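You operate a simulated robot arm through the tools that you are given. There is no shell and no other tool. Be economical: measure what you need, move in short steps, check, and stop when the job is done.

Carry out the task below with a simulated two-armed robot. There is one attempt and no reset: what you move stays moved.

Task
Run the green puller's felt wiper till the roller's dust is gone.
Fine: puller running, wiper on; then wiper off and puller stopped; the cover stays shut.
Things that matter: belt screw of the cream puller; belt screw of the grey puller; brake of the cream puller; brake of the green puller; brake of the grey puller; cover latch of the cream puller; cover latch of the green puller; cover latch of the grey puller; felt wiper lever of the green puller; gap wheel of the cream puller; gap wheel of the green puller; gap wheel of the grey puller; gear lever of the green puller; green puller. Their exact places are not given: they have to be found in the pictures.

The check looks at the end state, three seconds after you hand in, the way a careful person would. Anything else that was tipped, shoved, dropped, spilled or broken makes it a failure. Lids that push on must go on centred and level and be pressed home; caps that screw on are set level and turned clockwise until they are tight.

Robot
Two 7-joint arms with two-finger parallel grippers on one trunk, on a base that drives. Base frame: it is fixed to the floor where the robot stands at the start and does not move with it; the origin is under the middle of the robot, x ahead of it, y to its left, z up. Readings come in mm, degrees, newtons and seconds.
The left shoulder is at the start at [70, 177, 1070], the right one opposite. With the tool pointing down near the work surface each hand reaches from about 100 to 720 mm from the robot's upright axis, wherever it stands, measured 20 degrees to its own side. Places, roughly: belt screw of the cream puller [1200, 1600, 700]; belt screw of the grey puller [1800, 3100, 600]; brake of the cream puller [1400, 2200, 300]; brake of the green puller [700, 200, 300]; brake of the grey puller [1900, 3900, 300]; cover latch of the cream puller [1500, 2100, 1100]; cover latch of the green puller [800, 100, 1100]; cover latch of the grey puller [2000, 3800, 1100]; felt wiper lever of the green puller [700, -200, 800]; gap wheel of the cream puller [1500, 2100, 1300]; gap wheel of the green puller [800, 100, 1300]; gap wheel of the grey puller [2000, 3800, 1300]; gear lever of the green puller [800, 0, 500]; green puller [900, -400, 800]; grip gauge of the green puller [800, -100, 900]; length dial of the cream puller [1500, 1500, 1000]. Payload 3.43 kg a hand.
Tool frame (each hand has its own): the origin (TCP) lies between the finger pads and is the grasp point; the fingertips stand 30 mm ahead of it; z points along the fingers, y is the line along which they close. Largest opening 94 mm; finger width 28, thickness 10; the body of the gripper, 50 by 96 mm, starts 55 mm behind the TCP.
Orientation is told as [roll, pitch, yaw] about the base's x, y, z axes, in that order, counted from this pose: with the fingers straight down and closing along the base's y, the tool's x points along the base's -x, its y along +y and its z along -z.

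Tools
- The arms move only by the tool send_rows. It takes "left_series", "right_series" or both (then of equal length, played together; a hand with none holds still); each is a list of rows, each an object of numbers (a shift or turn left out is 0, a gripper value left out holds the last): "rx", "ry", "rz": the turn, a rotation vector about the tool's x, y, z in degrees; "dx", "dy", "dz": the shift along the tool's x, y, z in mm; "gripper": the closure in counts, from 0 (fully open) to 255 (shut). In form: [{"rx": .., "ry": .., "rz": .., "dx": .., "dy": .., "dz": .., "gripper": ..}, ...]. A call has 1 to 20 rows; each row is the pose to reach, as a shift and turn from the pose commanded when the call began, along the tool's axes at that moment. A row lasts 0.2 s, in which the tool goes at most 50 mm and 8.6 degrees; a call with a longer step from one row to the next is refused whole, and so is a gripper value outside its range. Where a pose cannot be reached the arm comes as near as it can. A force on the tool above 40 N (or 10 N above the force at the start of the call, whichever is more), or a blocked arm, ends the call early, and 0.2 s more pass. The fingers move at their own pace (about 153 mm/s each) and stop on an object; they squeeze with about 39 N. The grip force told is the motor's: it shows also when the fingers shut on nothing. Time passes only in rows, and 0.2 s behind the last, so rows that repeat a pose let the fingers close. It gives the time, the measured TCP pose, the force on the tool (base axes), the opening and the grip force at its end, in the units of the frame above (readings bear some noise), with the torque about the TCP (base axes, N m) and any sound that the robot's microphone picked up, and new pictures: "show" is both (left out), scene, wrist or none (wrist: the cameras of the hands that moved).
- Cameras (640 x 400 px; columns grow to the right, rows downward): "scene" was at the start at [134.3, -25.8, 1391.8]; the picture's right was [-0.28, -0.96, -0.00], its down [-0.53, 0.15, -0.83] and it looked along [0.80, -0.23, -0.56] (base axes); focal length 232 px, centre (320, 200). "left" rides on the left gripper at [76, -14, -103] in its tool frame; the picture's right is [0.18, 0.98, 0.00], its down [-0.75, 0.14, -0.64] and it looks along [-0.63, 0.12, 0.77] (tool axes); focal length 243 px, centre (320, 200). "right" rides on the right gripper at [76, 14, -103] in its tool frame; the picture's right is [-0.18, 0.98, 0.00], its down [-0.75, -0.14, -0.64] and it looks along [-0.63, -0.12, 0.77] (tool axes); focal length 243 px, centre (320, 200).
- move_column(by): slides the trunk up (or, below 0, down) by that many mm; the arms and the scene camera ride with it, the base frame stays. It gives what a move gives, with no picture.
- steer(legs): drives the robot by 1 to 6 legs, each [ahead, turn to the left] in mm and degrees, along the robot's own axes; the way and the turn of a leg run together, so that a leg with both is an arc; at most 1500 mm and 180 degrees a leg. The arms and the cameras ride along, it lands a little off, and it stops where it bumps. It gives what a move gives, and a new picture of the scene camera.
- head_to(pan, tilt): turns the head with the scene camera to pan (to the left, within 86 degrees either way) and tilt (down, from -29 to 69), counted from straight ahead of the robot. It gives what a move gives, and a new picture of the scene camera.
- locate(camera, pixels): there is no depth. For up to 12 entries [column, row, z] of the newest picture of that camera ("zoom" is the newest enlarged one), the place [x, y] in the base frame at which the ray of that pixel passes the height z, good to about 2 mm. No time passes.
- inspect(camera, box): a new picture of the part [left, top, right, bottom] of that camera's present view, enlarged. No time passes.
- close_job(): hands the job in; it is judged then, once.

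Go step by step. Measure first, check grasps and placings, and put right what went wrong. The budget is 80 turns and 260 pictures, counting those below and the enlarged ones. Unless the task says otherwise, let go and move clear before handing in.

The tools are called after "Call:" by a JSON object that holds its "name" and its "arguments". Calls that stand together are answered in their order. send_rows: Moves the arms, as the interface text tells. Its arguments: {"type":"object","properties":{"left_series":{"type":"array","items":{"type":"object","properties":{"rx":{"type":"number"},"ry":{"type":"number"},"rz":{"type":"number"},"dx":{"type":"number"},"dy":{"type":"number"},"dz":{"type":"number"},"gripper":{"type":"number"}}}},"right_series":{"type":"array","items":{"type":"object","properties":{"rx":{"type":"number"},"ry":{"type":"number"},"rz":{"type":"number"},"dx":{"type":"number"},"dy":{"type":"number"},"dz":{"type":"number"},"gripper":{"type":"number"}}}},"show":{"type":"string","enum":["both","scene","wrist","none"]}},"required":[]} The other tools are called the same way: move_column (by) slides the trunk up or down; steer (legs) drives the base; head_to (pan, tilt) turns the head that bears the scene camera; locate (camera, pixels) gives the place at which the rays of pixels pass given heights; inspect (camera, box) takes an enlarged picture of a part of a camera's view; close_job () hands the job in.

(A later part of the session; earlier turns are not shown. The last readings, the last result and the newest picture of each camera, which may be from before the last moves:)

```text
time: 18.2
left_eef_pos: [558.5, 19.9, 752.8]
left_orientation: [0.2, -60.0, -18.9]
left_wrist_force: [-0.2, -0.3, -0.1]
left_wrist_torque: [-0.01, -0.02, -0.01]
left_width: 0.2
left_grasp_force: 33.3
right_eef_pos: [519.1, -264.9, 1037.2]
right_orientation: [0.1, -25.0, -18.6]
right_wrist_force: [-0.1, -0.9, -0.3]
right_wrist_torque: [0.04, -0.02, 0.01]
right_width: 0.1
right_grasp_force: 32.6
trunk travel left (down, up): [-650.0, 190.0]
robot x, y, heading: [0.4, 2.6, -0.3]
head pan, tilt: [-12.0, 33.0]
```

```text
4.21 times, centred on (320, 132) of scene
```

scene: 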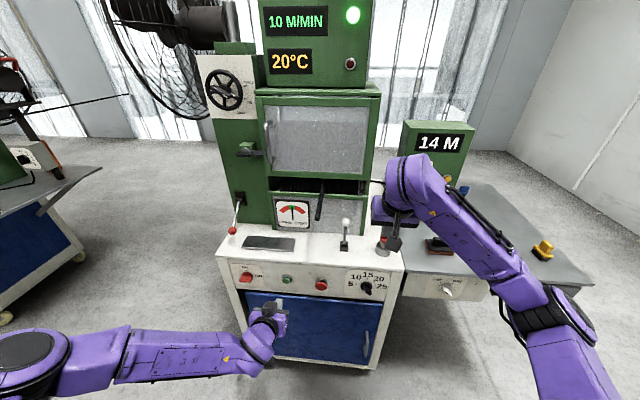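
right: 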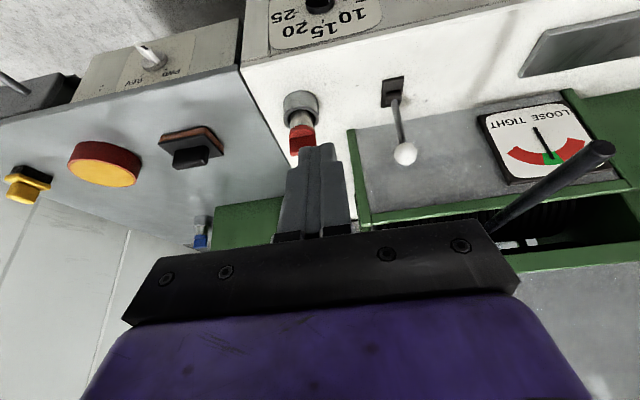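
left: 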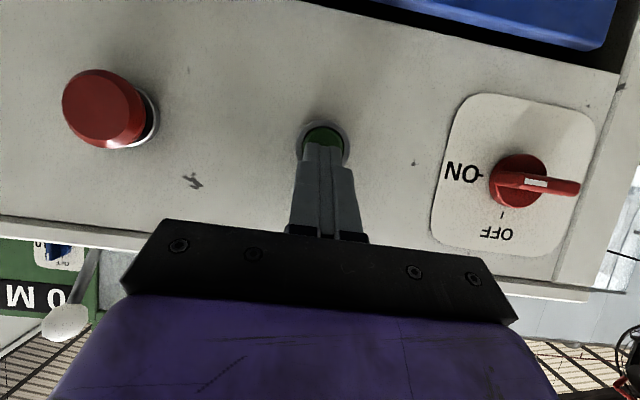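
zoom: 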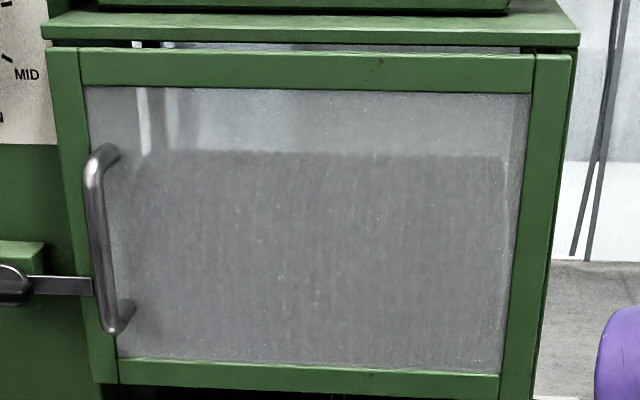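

The knob is at about (730,-233,900), the mirrored end position: wiper on. I wait and watch the roller through the window.

Call:
{"name": "send_rows", "arguments": {"right_series": [{}, {}, {}, {}, {}, {}, {}, {}, {}, {}, {}, {}, {}, {}, {}, {}, {}, {}, {}, {}], "show": "scene"}}

Call:
{"name": "inspect", "arguments": {"camera": "scene", "box": [250, 85, 390, 195]}}

```text
time: 22.4
left_eef_pos: [558.8, 20.6, 752.1]
left_orientation: [0.0, -60.1, -18.7]
left_wrist_force: [0.0, -0.7, 0.0]
left_wrist_torque: [0.0, 0.0, 0.02]
left_width: 0.3
left_grasp_force: 33.0
right_eef_pos: [520.0, -264.4, 1035.5]
right_orientation: [0.0, -25.1, -18.6]
right_wrist_force: [0.2, 0.3, 0.2]
right_wrist_torque: [0.0, -0.01, -0.05]
right_width: 0.3
right_grasp_force: 32.6
trunk travel left (down, up): [-650.0, 190.0]
robot x, y, heading: [0.6, 1.2, 0.1]
head pan, tilt: [-12.0, 33.0]
```

scene: 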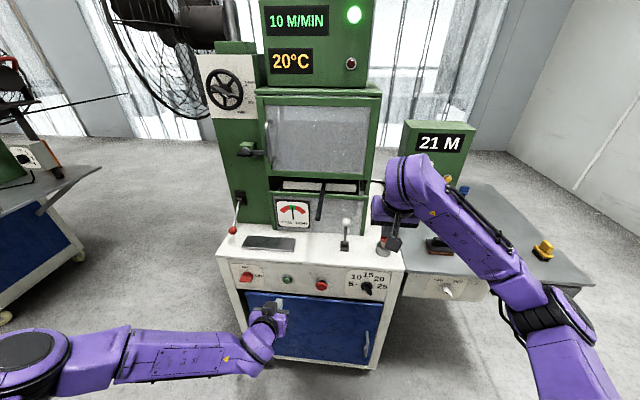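

```text
3.64 times, centred on (320, 140) of scene
```

zoom: 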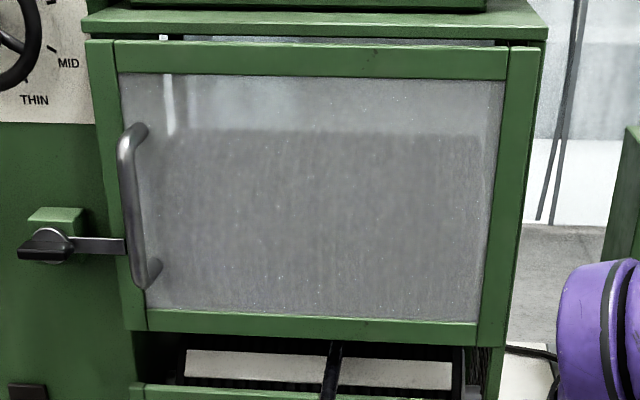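

A pale felt strip has come up under the roller (slot below the window), so the wiper is on. I keep waiting and compare the roller surface.

Call:
{"name": "send_rows", "arguments": {"right_series": [{}, {}, {}, {}, {}, {}, {}, {}, {}, {}, {}, {}, {}, {}, {}, {}, {}, {}, {}, {}], "show": "none"}}

Call:
{"name": "send_rows", "arguments": {"right_series": [{}, {}, {}, {}, {}, {}, {}, {}, {}, {}, {}, {}, {}, {}, {}, {}, {}, {}, {}, {}], "show": "scene"}}

Call:
{"name": "inspect", "arguments": {"camera": "scene", "box": [250, 85, 390, 195]}}

Call:
{"name": "inspect", "arguments": {"camera": "right", "box": [400, 180, 640, 330]}}

```text
time: 26.6
left_eef_pos: [559.3, 19.9, 752.6]
left_orientation: [0.1, -60.1, -18.6]
left_wrist_force: [0.0, -0.2, 0.0]
left_wrist_torque: [0.02, -0.01, 0.02]
left_width: 0.1
left_grasp_force: 32.8
right_eef_pos: [519.2, -263.9, 1036.4]
right_orientation: [0.0, -25.0, -18.6]
right_wrist_force: [-0.7, 0.8, -0.3]
right_wrist_torque: [0.01, -0.02, -0.02]
right_width: 0.1
right_grasp_force: 33.3
trunk travel left (down, up): [-650.0, 190.0]
robot x, y, heading: [1.2, 2.2, 0.2]
head pan, tilt: [-12.0, 33.0]
```

```text
time: 30.8
left_eef_pos: [558.7, 21.3, 752.0]
left_orientation: [0.1, -60.1, -18.6]
left_wrist_force: [0.3, 0.7, -1.0]
left_wrist_torque: [0.01, -0.01, 0.02]
left_width: 0.1
left_grasp_force: 33.2
right_eef_pos: [519.8, -263.6, 1035.7]
right_orientation: [0.0, -25.0, -18.6]
right_wrist_force: [0.2, -0.3, -0.5]
right_wrist_torque: [0.0, -0.03, 0.0]
right_width: 0.2
right_grasp_force: 32.6
trunk travel left (down, up): [-650.0, 190.0]
robot x, y, heading: [0.1, -1.5, 0.0]
head pan, tilt: [-12.0, 33.0]
```

scene: 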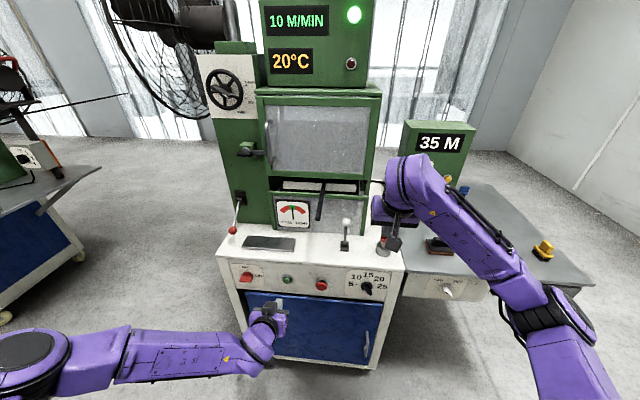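

```text
3.64 times, centred on (320, 140) of scene
```

zoom: 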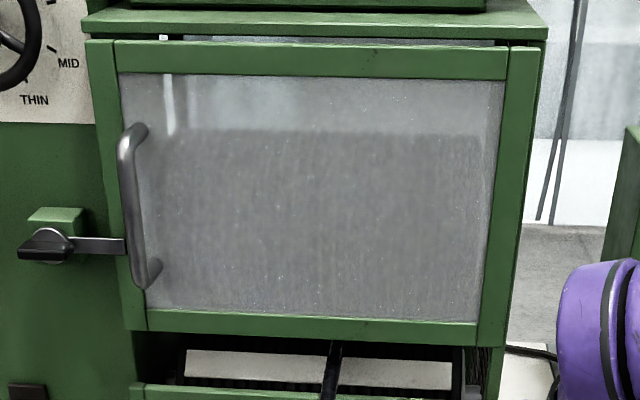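

```text
2.67 times, centred on (520, 255) of right
```

zoom: 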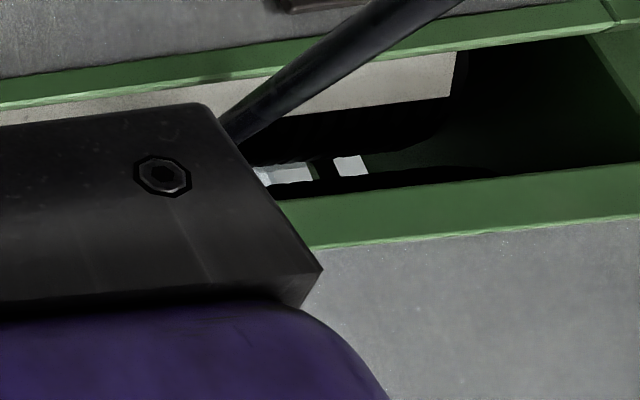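

The roller's grey dust coat fades only slowly, if at all so far. I wait around 20 s more and compare again.

Call:
{"name": "send_rows", "arguments": {"right_series": [{}, {}, {}, {}, {}, {}, {}, {}, {}, {}, {}, {}, {}, {}, {}, {}, {}, {}, {}, {}], "show": "none"}}

Call:
{"name": "send_rows", "arguments": {"right_series": [{}, {}, {}, {}, {}, {}, {}, {}, {}, {}, {}, {}, {}, {}, {}, {}, {}, {}, {}, {}], "show": "none"}}

Call:
{"name": "send_rows", "arguments": {"right_series": [{}, {}, {}, {}, {}, {}, {}, {}, {}, {}, {}, {}, {}, {}, {}, {}, {}, {}, {}, {}], "show": "none"}}

Call:
{"name": "send_rows", "arguments": {"right_series": [{}, {}, {}, {}, {}, {}, {}, {}, {}, {}, {}, {}, {}, {}, {}, {}, {}, {}, {}, {}], "show": "none"}}

Call:
{"name": "send_rows", "arguments": {"right_series": [{}, {}, {}, {}, {}, {}, {}, {}, {}, {}, {}, {}, {}, {}, {}, {}, {}, {}, {}, {}], "show": "scene"}}

Call:
{"name": "inspect", "arguments": {"camera": "scene", "box": [250, 85, 390, 195]}}

```text
time: 35.0
left_eef_pos: [559.3, 21.4, 751.8]
left_orientation: [0.2, -60.0, -18.6]
left_wrist_force: [0.3, 0.3, 0.1]
left_wrist_torque: [-0.02, 0.01, 0.0]
left_width: 0.0
left_grasp_force: 33.2
right_eef_pos: [521.0, -263.3, 1036.4]
right_orientation: [0.0, -25.0, -18.6]
right_wrist_force: [0.4, -0.2, 0.6]
right_wrist_torque: [0.03, -0.02, 0.03]
right_width: 0.0
right_grasp_force: 33.5
trunk travel left (down, up): [-650.0, 190.0]
robot x, y, heading: [4.0, -3.5, -0.2]
head pan, tilt: [-12.0, 33.0]
```

```text
time: 39.2
left_eef_pos: [559.9, 20.7, 751.3]
left_orientation: [0.0, -60.1, -18.6]
left_wrist_force: [-0.5, 0.0, 0.3]
left_wrist_torque: [0.01, 0.01, 0.03]
left_width: 0.0
left_grasp_force: 33.0
right_eef_pos: [520.5, -264.0, 1035.0]
right_orientation: [0.0, -25.1, -18.6]
right_wrist_force: [-0.4, -0.6, 0.0]
right_wrist_torque: [0.01, 0.01, -0.02]
right_width: 0.2
right_grasp_force: 33.4
trunk travel left (down, up): [-650.0, 190.0]
robot x, y, heading: [-0.6, -0.8, -0.2]
head pan, tilt: [-12.0, 33.0]
```

```text
time: 43.4
left_eef_pos: [559.1, 20.3, 752.4]
left_orientation: [0.1, -60.0, -18.6]
left_wrist_force: [0.1, 0.2, 0.1]
left_wrist_torque: [0.02, -0.02, -0.03]
left_width: 0.2
left_grasp_force: 32.7
right_eef_pos: [520.5, -264.6, 1036.2]
right_orientation: [0.0, -25.0, -18.6]
right_wrist_force: [0.1, -0.2, 0.4]
right_wrist_torque: [-0.02, 0.0, 0.0]
right_width: 0.2
right_grasp_force: 32.6
trunk travel left (down, up): [-650.0, 190.0]
robot x, y, heading: [0.4, -0.1, 0.1]
head pan, tilt: [-12.0, 33.0]
```

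```text
time: 47.6
left_eef_pos: [558.8, 20.2, 752.3]
left_orientation: [0.1, -60.0, -18.5]
left_wrist_force: [0.3, 0.4, 0.6]
left_wrist_torque: [0.01, 0.0, -0.04]
left_width: 0.0
left_grasp_force: 32.7
right_eef_pos: [520.4, -263.8, 1037.4]
right_orientation: [0.0, -25.1, -18.6]
right_wrist_force: [-1.2, -0.6, 0.5]
right_wrist_torque: [0.01, 0.03, 0.0]
right_width: 0.3
right_grasp_force: 32.9
trunk travel left (down, up): [-650.0, 190.0]
robot x, y, heading: [-0.0, 0.1, 0.0]
head pan, tilt: [-12.0, 33.0]
```

```text
time: 51.8
left_eef_pos: [559.1, 20.7, 751.7]
left_orientation: [0.1, -60.1, -18.5]
left_wrist_force: [1.1, 0.2, 0.9]
left_wrist_torque: [0.02, -0.01, -0.02]
left_width: 0.0
left_grasp_force: 33.0
right_eef_pos: [521.7, -264.1, 1035.8]
right_orientation: [0.0, -25.1, -18.6]
right_wrist_force: [0.4, -0.2, -0.5]
right_wrist_torque: [-0.02, 0.01, 0.02]
right_width: 0.2
right_grasp_force: 32.7
trunk travel left (down, up): [-650.0, 190.0]
robot x, y, heading: [-3.3, -4.3, 0.0]
head pan, tilt: [-12.0, 33.0]
```

scene: 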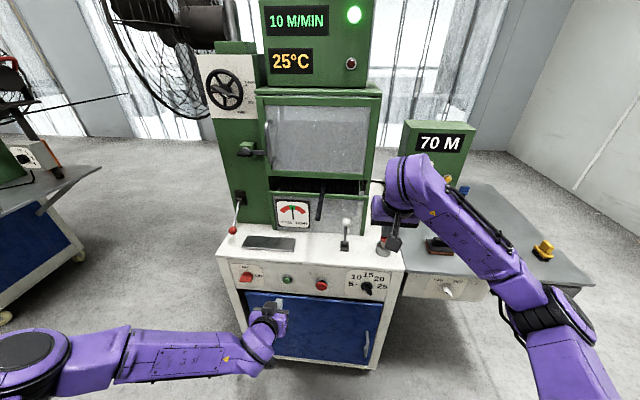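

```text
3.64 times, centred on (320, 140) of scene
```

zoom: 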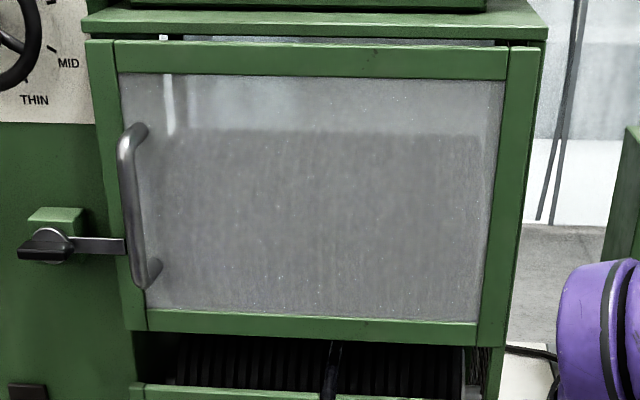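

The pale strip in the slot has gone and the temperature rose to 25 °C. I check the slot from the right camera and take a few spaced views.

Call:
{"name": "inspect", "arguments": {"camera": "right", "box": [340, 60, 640, 330]}}

Call:
{"name": "inspect", "arguments": {"camera": "scene", "box": [270, 165, 370, 260]}}

Call:
{"name": "send_rows", "arguments": {"right_series": [{}, {}], "show": "none"}}

Call:
{"name": "inspect", "arguments": {"camera": "scene", "box": [270, 165, 370, 260]}}

Call:
{"name": "send_rows", "arguments": {"right_series": [{}, {}], "show": "none"}}

Call:
{"name": "inspect", "arguments": {"camera": "scene", "box": [270, 165, 370, 260]}}

```text
1.48 times, centred on (490, 195) of right
```

zoom: 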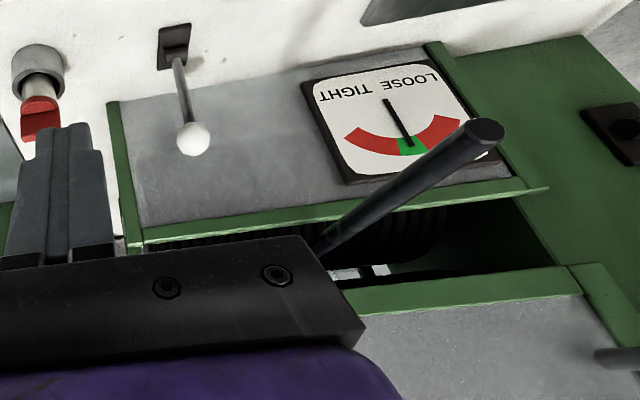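

```text
4.21 times, centred on (320, 212) of scene
```

zoom: 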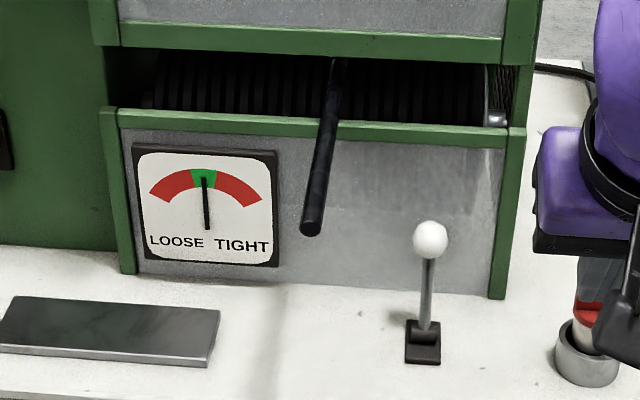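

```text
time: 52.4
left_eef_pos: [559.4, 20.8, 753.2]
left_orientation: [0.2, -60.2, -18.6]
left_wrist_force: [0.1, 0.0, 0.3]
left_wrist_torque: [-0.01, 0.0, 0.05]
left_width: 0.0
left_grasp_force: 33.2
right_eef_pos: [520.7, -264.1, 1036.7]
right_orientation: [0.0, -25.0, -18.6]
right_wrist_force: [0.5, -0.4, 0.5]
right_wrist_torque: [-0.02, 0.0, -0.02]
right_width: 0.0
right_grasp_force: 32.7
trunk travel left (down, up): [-650.0, 190.0]
robot x, y, heading: [1.7, 0.3, -0.1]
head pan, tilt: [-12.0, 33.0]
```

```text
4.21 times, centred on (320, 212) of scene
```

zoom: 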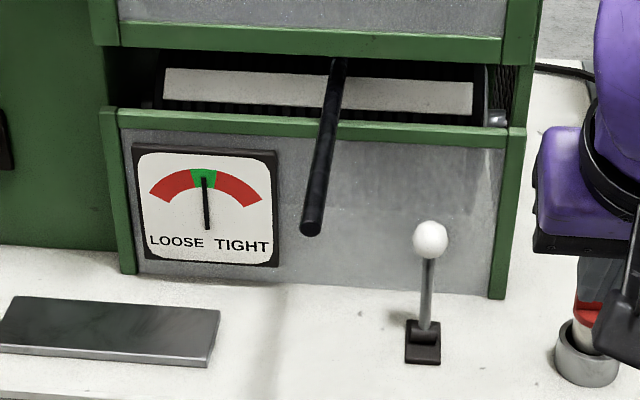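

```text
time: 53.0
left_eef_pos: [559.5, 19.6, 752.3]
left_orientation: [0.0, -60.1, -18.5]
left_wrist_force: [-0.1, -0.5, -0.2]
left_wrist_torque: [0.0, -0.01, 0.0]
left_width: 0.0
left_grasp_force: 33.4
right_eef_pos: [520.7, -264.2, 1036.0]
right_orientation: [0.0, -25.0, -18.6]
right_wrist_force: [0.3, -0.2, 0.4]
right_wrist_torque: [-0.05, 0.01, 0.03]
right_width: 0.0
right_grasp_force: 32.8
trunk travel left (down, up): [-650.0, 190.0]
robot x, y, heading: [1.5, 0.9, 0.2]
head pan, tilt: [-12.0, 33.0]
```

```text
4.21 times, centred on (320, 212) of scene
```

zoom: 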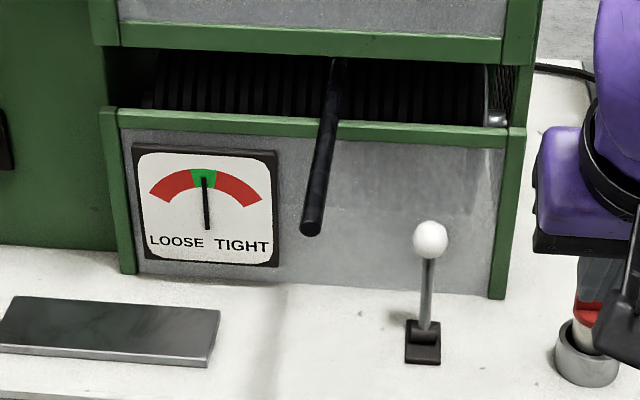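

The pale strip is a patch that turns with the roller – possibly the dust itself. I sample close views of the roller over one turn.

Call:
{"name": "inspect", "arguments": {"camera": "scene", "box": [270, 85, 370, 200]}}

Call:
{"name": "send_rows", "arguments": {"right_series": [{}], "show": "none"}}

Call:
{"name": "inspect", "arguments": {"camera": "scene", "box": [300, 165, 370, 205]}}

Call:
{"name": "send_rows", "arguments": {"right_series": [{}], "show": "none"}}

Call:
{"name": "inspect", "arguments": {"camera": "scene", "box": [300, 165, 370, 205]}}

Call:
{"name": "send_rows", "arguments": {"right_series": [{}], "show": "none"}}

Call:
{"name": "inspect", "arguments": {"camera": "scene", "box": [300, 165, 370, 205]}}

Call:
{"name": "send_rows", "arguments": {"right_series": [{}], "show": "none"}}

Call:
{"name": "inspect", "arguments": {"camera": "scene", "box": [300, 165, 370, 205]}}

```text
3.48 times, centred on (320, 142) of scene
```

zoom: 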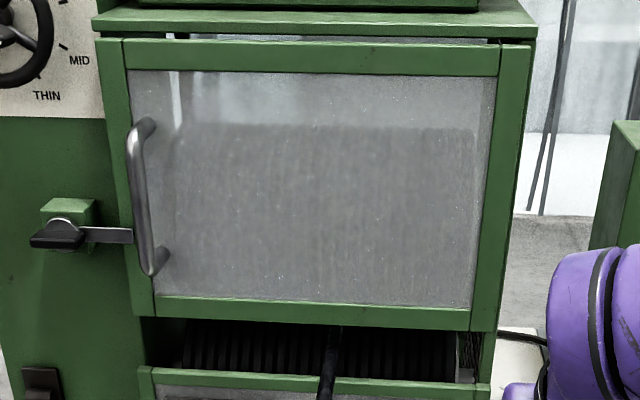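

```text
time: 53.4
left_eef_pos: [559.5, 20.4, 752.6]
left_orientation: [0.1, -60.1, -18.6]
left_wrist_force: [0.0, -0.2, 0.0]
left_wrist_torque: [-0.04, 0.01, 0.02]
left_width: 0.0
left_grasp_force: 33.6
right_eef_pos: [519.8, -263.9, 1036.1]
right_orientation: [0.0, -25.0, -18.5]
right_wrist_force: [-0.7, 0.1, -0.2]
right_wrist_torque: [-0.02, -0.01, 0.01]
right_width: 0.0
right_grasp_force: 32.9
trunk travel left (down, up): [-650.0, 190.0]
robot x, y, heading: [-1.3, -1.3, -0.1]
head pan, tilt: [-12.0, 33.0]
```

```text
9.14 times, centred on (335, 185) of scene
```

zoom: 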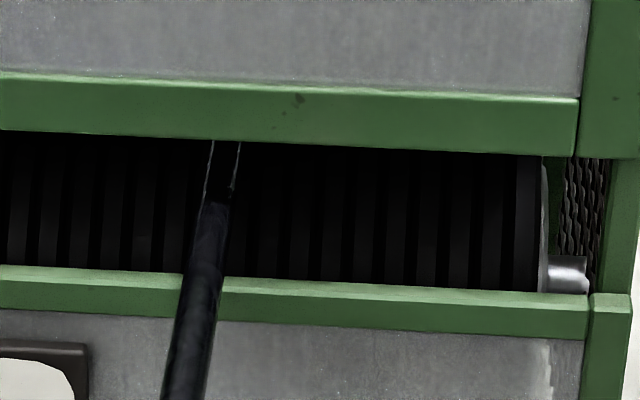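

```text
time: 53.8
left_eef_pos: [559.8, 19.3, 752.2]
left_orientation: [0.0, -60.1, -18.7]
left_wrist_force: [-0.2, 0.3, 0.2]
left_wrist_torque: [-0.01, 0.03, -0.03]
left_width: 0.0
left_grasp_force: 32.4
right_eef_pos: [520.4, -263.6, 1036.1]
right_orientation: [0.0, -25.0, -18.5]
right_wrist_force: [-0.7, 0.1, 0.3]
right_wrist_torque: [0.04, -0.04, -0.02]
right_width: 0.0
right_grasp_force: 32.8
trunk travel left (down, up): [-650.0, 190.0]
robot x, y, heading: [2.9, -1.3, -0.2]
head pan, tilt: [-12.0, 33.0]
```

```text
9.14 times, centred on (335, 185) of scene
```

zoom: 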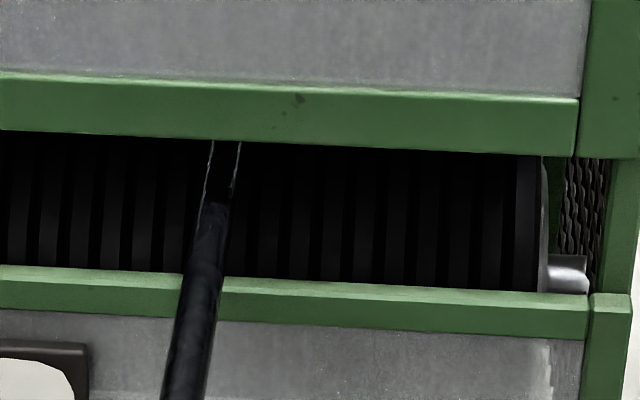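

```text
time: 54.2
left_eef_pos: [559.0, 20.9, 752.4]
left_orientation: [0.0, -60.0, -18.6]
left_wrist_force: [0.1, 0.5, -0.1]
left_wrist_torque: [-0.04, 0.0, 0.02]
left_width: 0.0
left_grasp_force: 32.9
right_eef_pos: [520.3, -263.9, 1036.5]
right_orientation: [-0.1, -25.1, -18.6]
right_wrist_force: [0.3, 0.0, 0.4]
right_wrist_torque: [0.01, -0.02, 0.0]
right_width: 0.0
right_grasp_force: 32.8
trunk travel left (down, up): [-650.0, 190.0]
robot x, y, heading: [0.5, -0.8, 0.2]
head pan, tilt: [-12.0, 33.0]
```

```text
9.14 times, centred on (335, 185) of scene
```

zoom: 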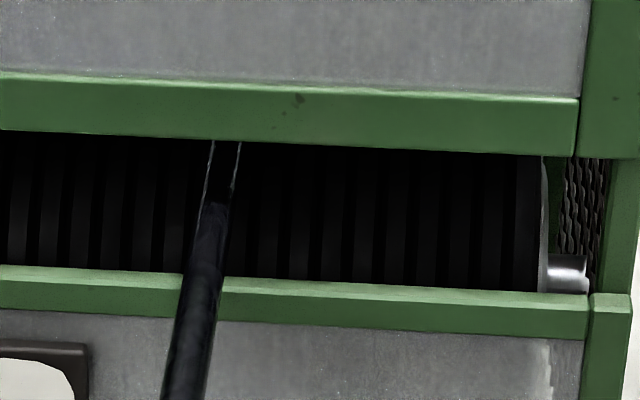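

```text
time: 54.6
left_eef_pos: [559.1, 20.6, 752.0]
left_orientation: [0.2, -60.1, -18.7]
left_wrist_force: [0.4, 0.7, -1.2]
left_wrist_torque: [-0.02, -0.02, 0.01]
left_width: 0.0
left_grasp_force: 32.9
right_eef_pos: [519.7, -263.8, 1035.9]
right_orientation: [0.0, -25.0, -18.5]
right_wrist_force: [0.3, 0.1, -1.3]
right_wrist_torque: [-0.04, 0.0, -0.01]
right_width: 0.0
right_grasp_force: 33.0
trunk travel left (down, up): [-650.0, 190.0]
robot x, y, heading: [-2.0, -3.6, 0.3]
head pan, tilt: [-12.0, 33.0]
```

```text
9.14 times, centred on (335, 185) of scene
```

zoom: 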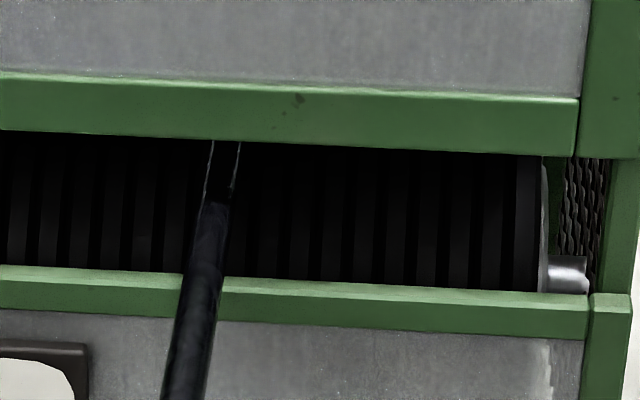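

Only a dark ridged roller from 53.0 to 54.6 s; the pale patch was seen at 52.4 s. I keep sampling until it comes round again.

Call:
{"name": "send_rows", "arguments": {"right_series": [{}], "show": "none"}}

Call:
{"name": "inspect", "arguments": {"camera": "scene", "box": [300, 165, 370, 205]}}

Call:
{"name": "send_rows", "arguments": {"right_series": [{}], "show": "none"}}

Call:
{"name": "inspect", "arguments": {"camera": "scene", "box": [300, 165, 370, 205]}}

Call:
{"name": "send_rows", "arguments": {"right_series": [{}], "show": "none"}}

Call:
{"name": "inspect", "arguments": {"camera": "scene", "box": [300, 165, 370, 205]}}

Call:
{"name": "send_rows", "arguments": {"right_series": [{}], "show": "none"}}

Call:
{"name": "inspect", "arguments": {"camera": "scene", "box": [300, 165, 370, 205]}}

```text
time: 55.0
left_eef_pos: [559.6, 20.4, 752.4]
left_orientation: [0.1, -60.0, -18.7]
left_wrist_force: [-0.2, -0.2, 0.1]
left_wrist_torque: [-0.02, -0.01, -0.03]
left_width: 0.1
left_grasp_force: 33.3
right_eef_pos: [520.1, -263.3, 1035.7]
right_orientation: [-0.1, -25.1, -18.7]
right_wrist_force: [-0.4, -0.3, 0.0]
right_wrist_torque: [0.01, -0.01, 0.04]
right_width: 0.0
right_grasp_force: 32.5
trunk travel left (down, up): [-650.0, 190.0]
robot x, y, heading: [0.5, -3.0, 0.3]
head pan, tilt: [-12.0, 33.0]
```

```text
9.14 times, centred on (335, 185) of scene
```

zoom: 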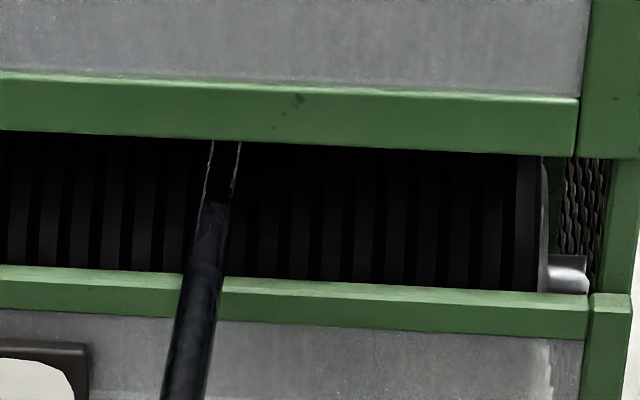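

```text
time: 55.4
left_eef_pos: [559.1, 21.4, 752.6]
left_orientation: [0.1, -60.0, -18.4]
left_wrist_force: [-0.3, 0.0, -0.5]
left_wrist_torque: [0.01, 0.01, 0.0]
left_width: 0.0
left_grasp_force: 33.3
right_eef_pos: [521.4, -264.2, 1035.1]
right_orientation: [0.0, -25.0, -18.6]
right_wrist_force: [-0.7, -0.7, 0.6]
right_wrist_torque: [-0.01, -0.01, 0.0]
right_width: 0.0
right_grasp_force: 33.2
trunk travel left (down, up): [-650.0, 190.0]
robot x, y, heading: [-2.6, 2.1, 0.3]
head pan, tilt: [-12.0, 33.0]
```

```text
9.14 times, centred on (335, 185) of scene
```

zoom: 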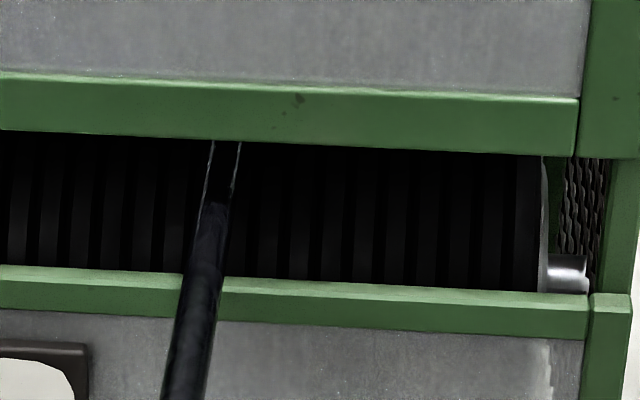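

```text
time: 55.8
left_eef_pos: [559.7, 20.0, 752.2]
left_orientation: [0.1, -60.1, -18.6]
left_wrist_force: [0.4, 0.1, -0.4]
left_wrist_torque: [-0.03, 0.0, -0.01]
left_width: 0.1
left_grasp_force: 32.9
right_eef_pos: [520.7, -263.3, 1035.6]
right_orientation: [0.1, -25.0, -18.7]
right_wrist_force: [-0.4, -0.1, -0.9]
right_wrist_torque: [0.03, -0.01, 0.03]
right_width: 0.0
right_grasp_force: 32.7
trunk travel left (down, up): [-650.0, 190.0]
robot x, y, heading: [-2.4, -1.8, 0.1]
head pan, tilt: [-12.0, 33.0]
```

```text
9.14 times, centred on (335, 185) of scene
```

zoom: 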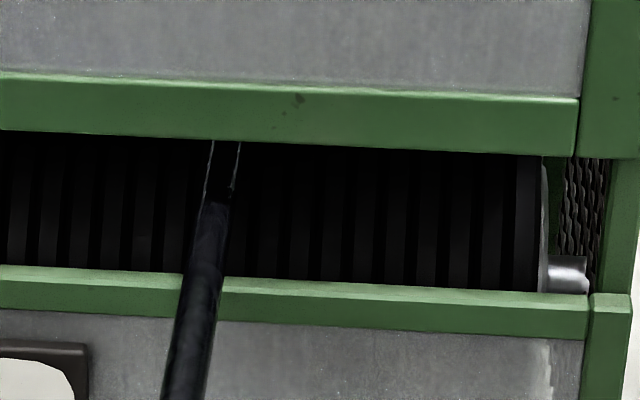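

```text
time: 56.2
left_eef_pos: [559.5, 20.6, 751.9]
left_orientation: [0.1, -60.1, -18.7]
left_wrist_force: [-0.2, -0.3, 0.4]
left_wrist_torque: [-0.02, -0.03, -0.03]
left_width: 0.0
left_grasp_force: 33.3
right_eef_pos: [520.3, -263.3, 1035.9]
right_orientation: [0.0, -25.0, -18.6]
right_wrist_force: [-0.9, 0.3, 0.9]
right_wrist_torque: [-0.03, 0.0, 0.0]
right_width: 0.0
right_grasp_force: 33.0
trunk travel left (down, up): [-650.0, 190.0]
robot x, y, heading: [2.6, 1.7, -0.1]
head pan, tilt: [-12.0, 33.0]
```

```text
9.14 times, centred on (335, 185) of scene
```

zoom: 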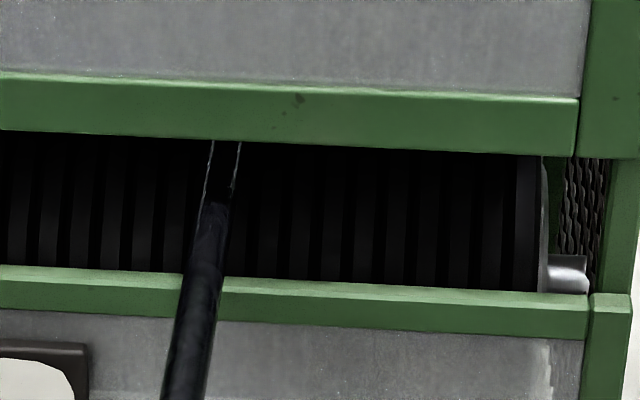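

Still dark; with a turn of roughly 4.3 s the patch would be due about now. I sample a bit longer.

Call:
{"name": "send_rows", "arguments": {"right_series": [{}], "show": "none"}}

Call:
{"name": "inspect", "arguments": {"camera": "scene", "box": [300, 165, 370, 205]}}

Call:
{"name": "send_rows", "arguments": {"right_series": [{}], "show": "none"}}

Call:
{"name": "inspect", "arguments": {"camera": "scene", "box": [300, 165, 370, 205]}}

Call:
{"name": "send_rows", "arguments": {"right_series": [{}], "show": "none"}}

Call:
{"name": "inspect", "arguments": {"camera": "scene", "box": [300, 165, 370, 205]}}

Call:
{"name": "send_rows", "arguments": {"right_series": [{}], "show": "none"}}

Call:
{"name": "inspect", "arguments": {"camera": "scene", "box": [300, 165, 370, 205]}}

```text
time: 56.6
left_eef_pos: [557.8, 20.3, 753.1]
left_orientation: [0.1, -60.1, -18.6]
left_wrist_force: [0.0, -0.6, -0.3]
left_wrist_torque: [-0.04, 0.0, 0.0]
left_width: 0.0
left_grasp_force: 33.1
right_eef_pos: [520.3, -264.0, 1036.5]
right_orientation: [0.0, -25.0, -18.5]
right_wrist_force: [0.0, -0.1, -0.1]
right_wrist_torque: [-0.02, 0.0, -0.01]
right_width: 0.2
right_grasp_force: 32.8
trunk travel left (down, up): [-650.0, 190.0]
robot x, y, heading: [0.3, 2.1, -0.0]
head pan, tilt: [-12.0, 33.0]
```

```text
9.14 times, centred on (335, 185) of scene
```

zoom: 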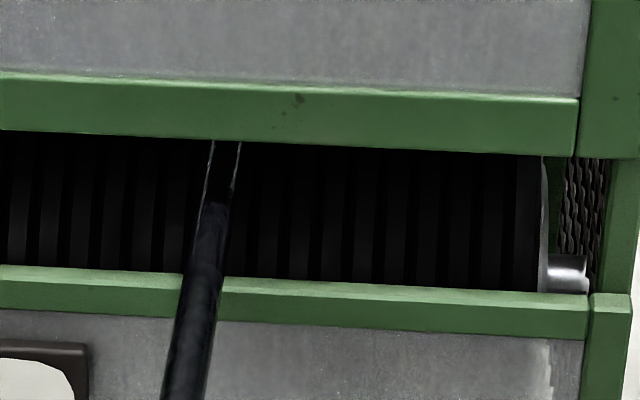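

```text
time: 57.0
left_eef_pos: [559.5, 20.6, 752.4]
left_orientation: [0.1, -60.2, -18.5]
left_wrist_force: [-0.7, 0.1, 0.7]
left_wrist_torque: [-0.02, -0.01, -0.03]
left_width: 0.2
left_grasp_force: 33.5
right_eef_pos: [519.7, -263.3, 1036.0]
right_orientation: [0.0, -25.0, -18.6]
right_wrist_force: [-0.6, 0.1, -0.6]
right_wrist_torque: [-0.01, -0.02, 0.0]
right_width: 0.1
right_grasp_force: 33.1
trunk travel left (down, up): [-650.0, 190.0]
robot x, y, heading: [-0.9, 1.5, -0.2]
head pan, tilt: [-12.0, 33.0]
```

```text
9.14 times, centred on (335, 185) of scene
```

zoom: 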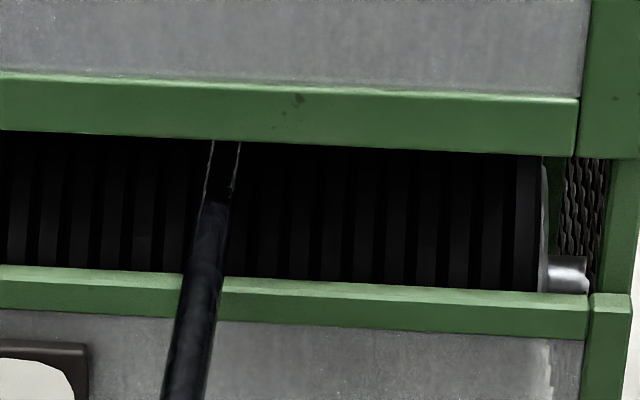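

```text
time: 57.4
left_eef_pos: [559.5, 20.8, 752.7]
left_orientation: [0.1, -60.1, -18.6]
left_wrist_force: [-0.4, -1.0, -0.5]
left_wrist_torque: [-0.03, -0.01, -0.03]
left_width: 0.2
left_grasp_force: 32.6
right_eef_pos: [520.3, -263.9, 1035.5]
right_orientation: [0.1, -25.0, -18.7]
right_wrist_force: [-0.8, 0.3, 0.1]
right_wrist_torque: [0.02, -0.02, 0.02]
right_width: 0.0
right_grasp_force: 33.1
trunk travel left (down, up): [-650.0, 190.0]
robot x, y, heading: [-1.7, 4.7, 0.3]
head pan, tilt: [-12.0, 33.0]
```

```text
9.14 times, centred on (335, 185) of scene
```

zoom: 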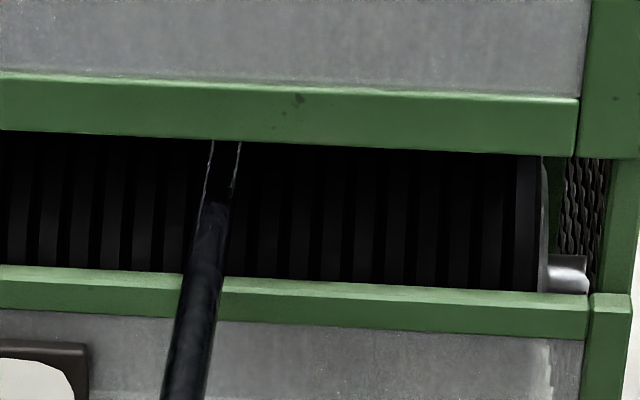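

```text
time: 57.8
left_eef_pos: [559.3, 21.1, 751.5]
left_orientation: [0.1, -60.1, -18.6]
left_wrist_force: [-0.3, 0.4, -0.1]
left_wrist_torque: [-0.03, 0.01, 0.02]
left_width: 0.0
left_grasp_force: 32.9
right_eef_pos: [520.0, -264.8, 1035.4]
right_orientation: [0.1, -25.0, -18.6]
right_wrist_force: [-0.4, -0.5, 0.4]
right_wrist_torque: [-0.02, -0.01, -0.02]
right_width: 0.1
right_grasp_force: 33.3
trunk travel left (down, up): [-650.0, 190.0]
robot x, y, heading: [-0.3, -0.6, -0.0]
head pan, tilt: [-12.0, 33.0]
```

```text
9.14 times, centred on (335, 185) of scene
```

zoom: 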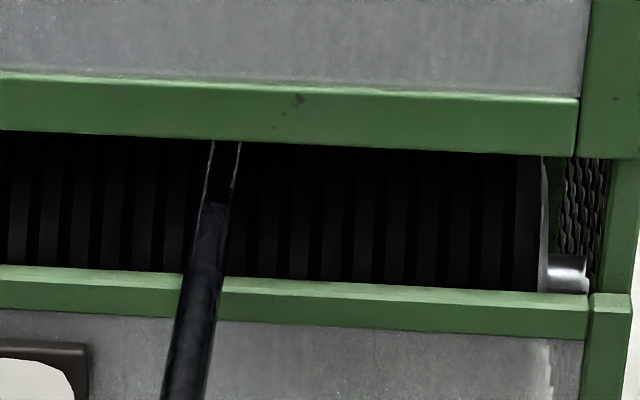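

No patch for over 5 s now, longer than its earlier rhythm. I verify with more samples at another spacing, including the display and window.

Call:
{"name": "send_rows", "arguments": {"right_series": [{}, {}], "show": "scene"}}

Call:
{"name": "send_rows", "arguments": {"right_series": [{}, {}], "show": "scene"}}

Call:
{"name": "send_rows", "arguments": {"right_series": [{}, {}], "show": "scene"}}

Call:
{"name": "send_rows", "arguments": {"right_series": [{}, {}], "show": "scene"}}

Call:
{"name": "send_rows", "arguments": {"right_series": [{}, {}], "show": "scene"}}

Call:
{"name": "send_rows", "arguments": {"right_series": [{}, {}], "show": "scene"}}

Call:
{"name": "inspect", "arguments": {"camera": "scene", "box": [250, 85, 390, 195]}}

```text
time: 58.4
left_eef_pos: [559.5, 19.7, 752.6]
left_orientation: [0.0, -60.0, -18.6]
left_wrist_force: [0.5, 0.1, -0.8]
left_wrist_torque: [0.0, 0.01, 0.02]
left_width: 0.0
left_grasp_force: 33.1
right_eef_pos: [521.7, -264.6, 1035.5]
right_orientation: [0.0, -25.0, -18.6]
right_wrist_force: [0.5, -0.2, 0.4]
right_wrist_torque: [-0.02, 0.0, 0.0]
right_width: 0.0
right_grasp_force: 33.1
trunk travel left (down, up): [-650.0, 190.0]
robot x, y, heading: [-1.9, 0.6, 0.0]
head pan, tilt: [-12.0, 33.0]
```

scene: 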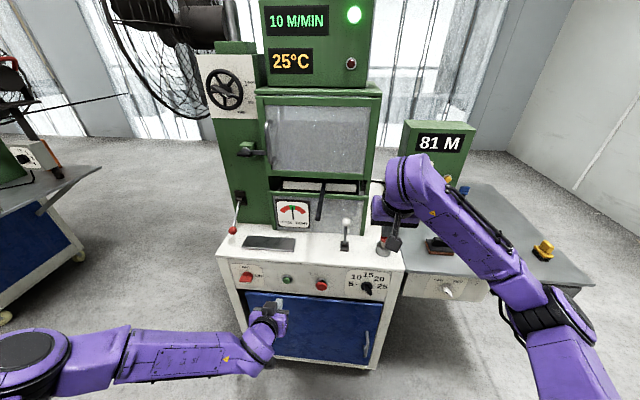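

```text
time: 59.0
left_eef_pos: [558.5, 20.1, 752.0]
left_orientation: [0.2, -60.0, -18.7]
left_wrist_force: [-0.3, 0.3, 0.2]
left_wrist_torque: [0.02, 0.0, -0.03]
left_width: 0.0
left_grasp_force: 33.3
right_eef_pos: [520.0, -264.3, 1037.0]
right_orientation: [0.0, -25.0, -18.5]
right_wrist_force: [0.6, 0.0, -0.5]
right_wrist_torque: [-0.01, -0.02, -0.02]
right_width: 0.0
right_grasp_force: 32.9
trunk travel left (down, up): [-650.0, 190.0]
robot x, y, heading: [4.0, 2.5, 0.3]
head pan, tilt: [-12.0, 33.0]
```

scene: 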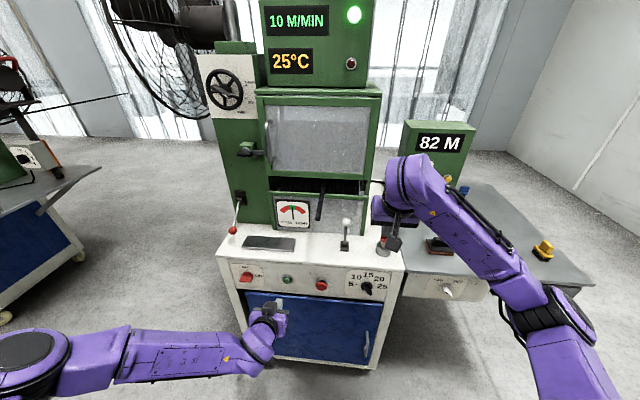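

```text
time: 59.6
left_eef_pos: [559.1, 20.2, 752.1]
left_orientation: [0.1, -60.1, -18.6]
left_wrist_force: [0.5, 0.4, 0.1]
left_wrist_torque: [-0.01, 0.01, 0.0]
left_width: 0.0
left_grasp_force: 32.5
right_eef_pos: [520.5, -262.7, 1035.9]
right_orientation: [0.0, -25.0, -18.6]
right_wrist_force: [0.5, 0.4, 0.2]
right_wrist_torque: [0.01, -0.04, 0.0]
right_width: 0.1
right_grasp_force: 33.4
trunk travel left (down, up): [-650.0, 190.0]
robot x, y, heading: [-1.0, -4.1, -0.2]
head pan, tilt: [-12.0, 33.0]
```

scene: 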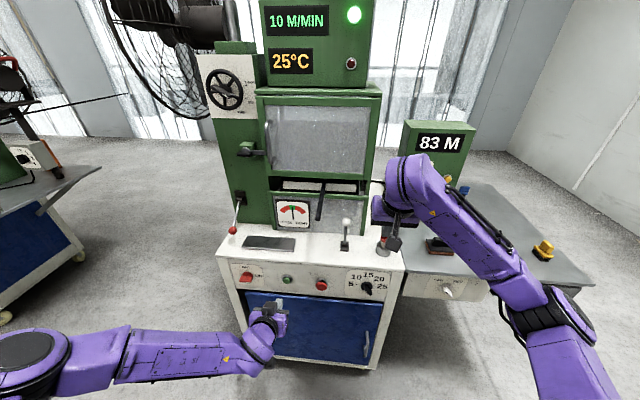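

```text
time: 60.2
left_eef_pos: [559.1, 19.6, 752.0]
left_orientation: [0.1, -60.1, -18.6]
left_wrist_force: [-0.7, 0.8, 0.5]
left_wrist_torque: [-0.03, -0.01, -0.02]
left_width: 0.1
left_grasp_force: 33.2
right_eef_pos: [520.9, -262.9, 1035.4]
right_orientation: [0.0, -25.0, -18.6]
right_wrist_force: [0.4, -0.1, -0.2]
right_wrist_torque: [0.0, 0.01, 0.01]
right_width: 0.2
right_grasp_force: 33.0
trunk travel left (down, up): [-650.0, 190.0]
robot x, y, heading: [0.5, 1.7, -0.0]
head pan, tilt: [-12.0, 33.0]
```

scene: 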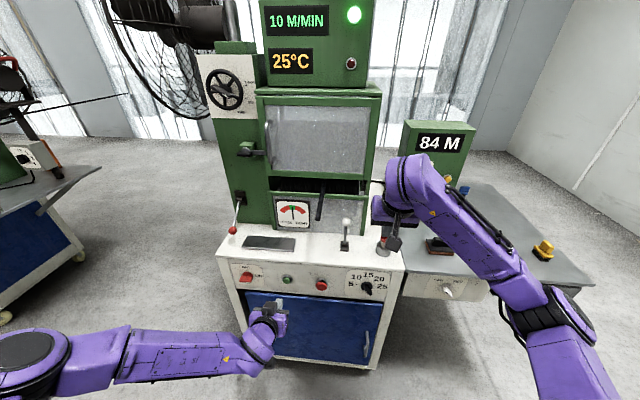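

```text
time: 60.8
left_eef_pos: [558.7, 20.5, 752.1]
left_orientation: [0.1, -60.2, -18.7]
left_wrist_force: [0.7, 0.2, -0.5]
left_wrist_torque: [-0.03, -0.02, -0.02]
left_width: 0.0
left_grasp_force: 33.0
right_eef_pos: [521.5, -263.9, 1035.8]
right_orientation: [0.0, -25.1, -18.6]
right_wrist_force: [0.0, 0.4, -0.2]
right_wrist_torque: [0.02, 0.03, 0.0]
right_width: 0.0
right_grasp_force: 33.4
trunk travel left (down, up): [-650.0, 190.0]
robot x, y, heading: [4.4, 1.0, 0.3]
head pan, tilt: [-12.0, 33.0]
```

scene: 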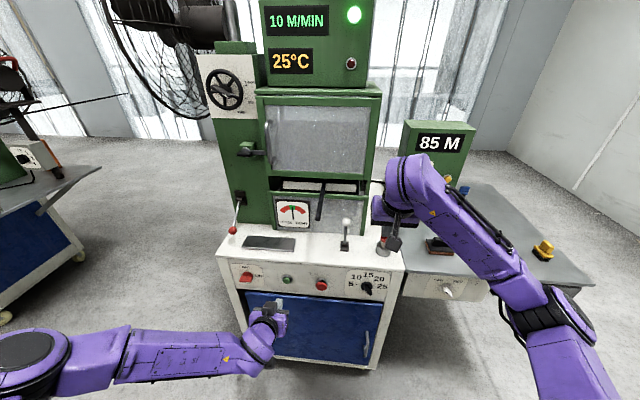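

```text
time: 61.4
left_eef_pos: [558.9, 20.8, 752.8]
left_orientation: [0.1, -60.2, -18.6]
left_wrist_force: [0.4, -0.5, 0.4]
left_wrist_torque: [-0.01, 0.0, -0.01]
left_width: 0.0
left_grasp_force: 33.3
right_eef_pos: [521.1, -262.8, 1037.6]
right_orientation: [0.0, -24.9, -18.6]
right_wrist_force: [-0.3, 0.4, -0.6]
right_wrist_torque: [0.0, -0.04, -0.01]
right_width: 0.0
right_grasp_force: 33.3
trunk travel left (down, up): [-650.0, 190.0]
robot x, y, heading: [-0.0, -0.4, -0.0]
head pan, tilt: [-12.0, 33.0]
```

scene: 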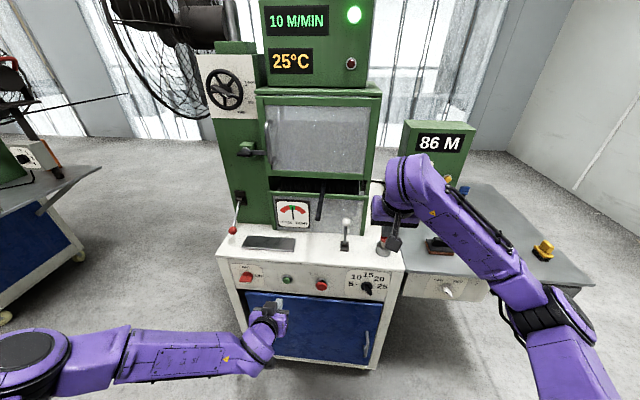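

```text
3.64 times, centred on (320, 140) of scene
```

zoom: 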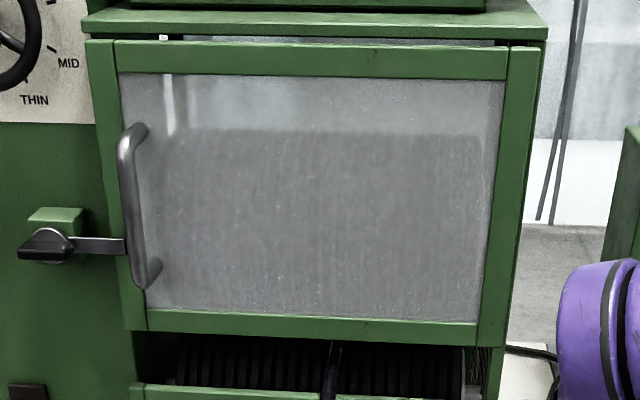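

The pale strip shows at 58.4, 59.6, 60.8 s but not in between: it moves with a 0.4 s rhythm, so my 0.4 s sampling missed it. I look at it closely in the right phase.

Call:
{"name": "send_rows", "arguments": {"right_series": [{}, {}], "show": "none"}}

Call:
{"name": "inspect", "arguments": {"camera": "scene", "box": [265, 170, 370, 205]}}

Call:
{"name": "inspect", "arguments": {"camera": "right", "box": [400, 180, 640, 330]}}

Call:
{"name": "inspect", "arguments": {"camera": "scene", "box": [265, 95, 370, 180]}}

```text
time: 62.0
left_eef_pos: [559.3, 20.7, 751.8]
left_orientation: [0.0, -60.1, -18.6]
left_wrist_force: [0.0, -0.1, -0.1]
left_wrist_torque: [-0.01, 0.03, -0.03]
left_width: 0.1
left_grasp_force: 32.8
right_eef_pos: [519.1, -265.2, 1036.7]
right_orientation: [0.0, -25.0, -18.6]
right_wrist_force: [0.2, 0.3, 0.4]
right_wrist_torque: [-0.01, -0.01, -0.02]
right_width: 0.0
right_grasp_force: 33.1
trunk travel left (down, up): [-650.0, 190.0]
robot x, y, heading: [2.8, -0.6, 0.1]
head pan, tilt: [-12.0, 33.0]
```

```text
6.10 times, centred on (318, 188) of scene
```

zoom: 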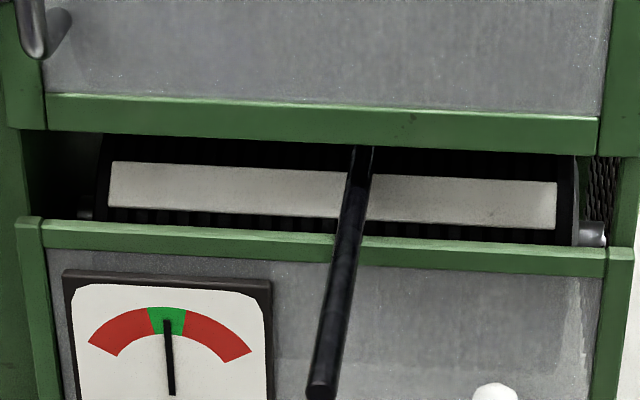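

```text
2.67 times, centred on (520, 255) of right
```

zoom: 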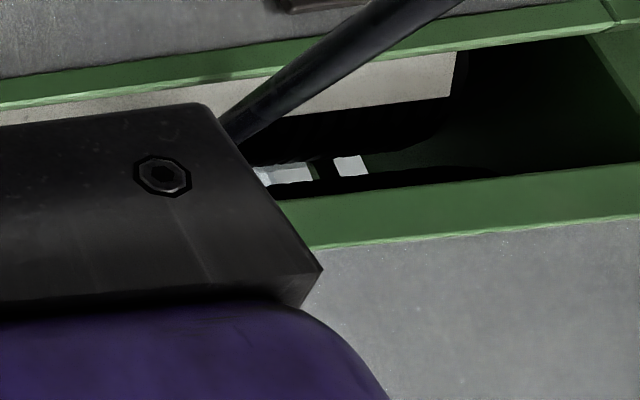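

```text
4.71 times, centred on (318, 138) of scene
```

zoom: 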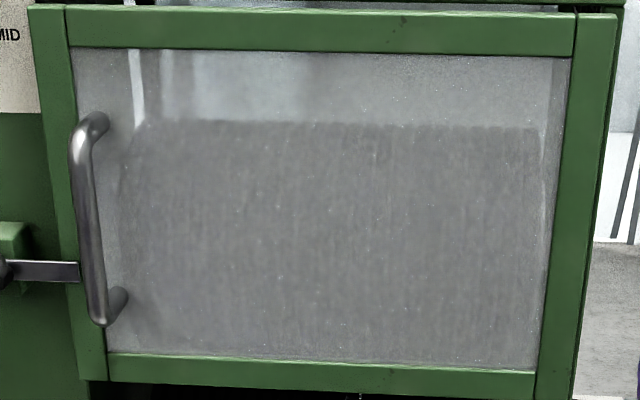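

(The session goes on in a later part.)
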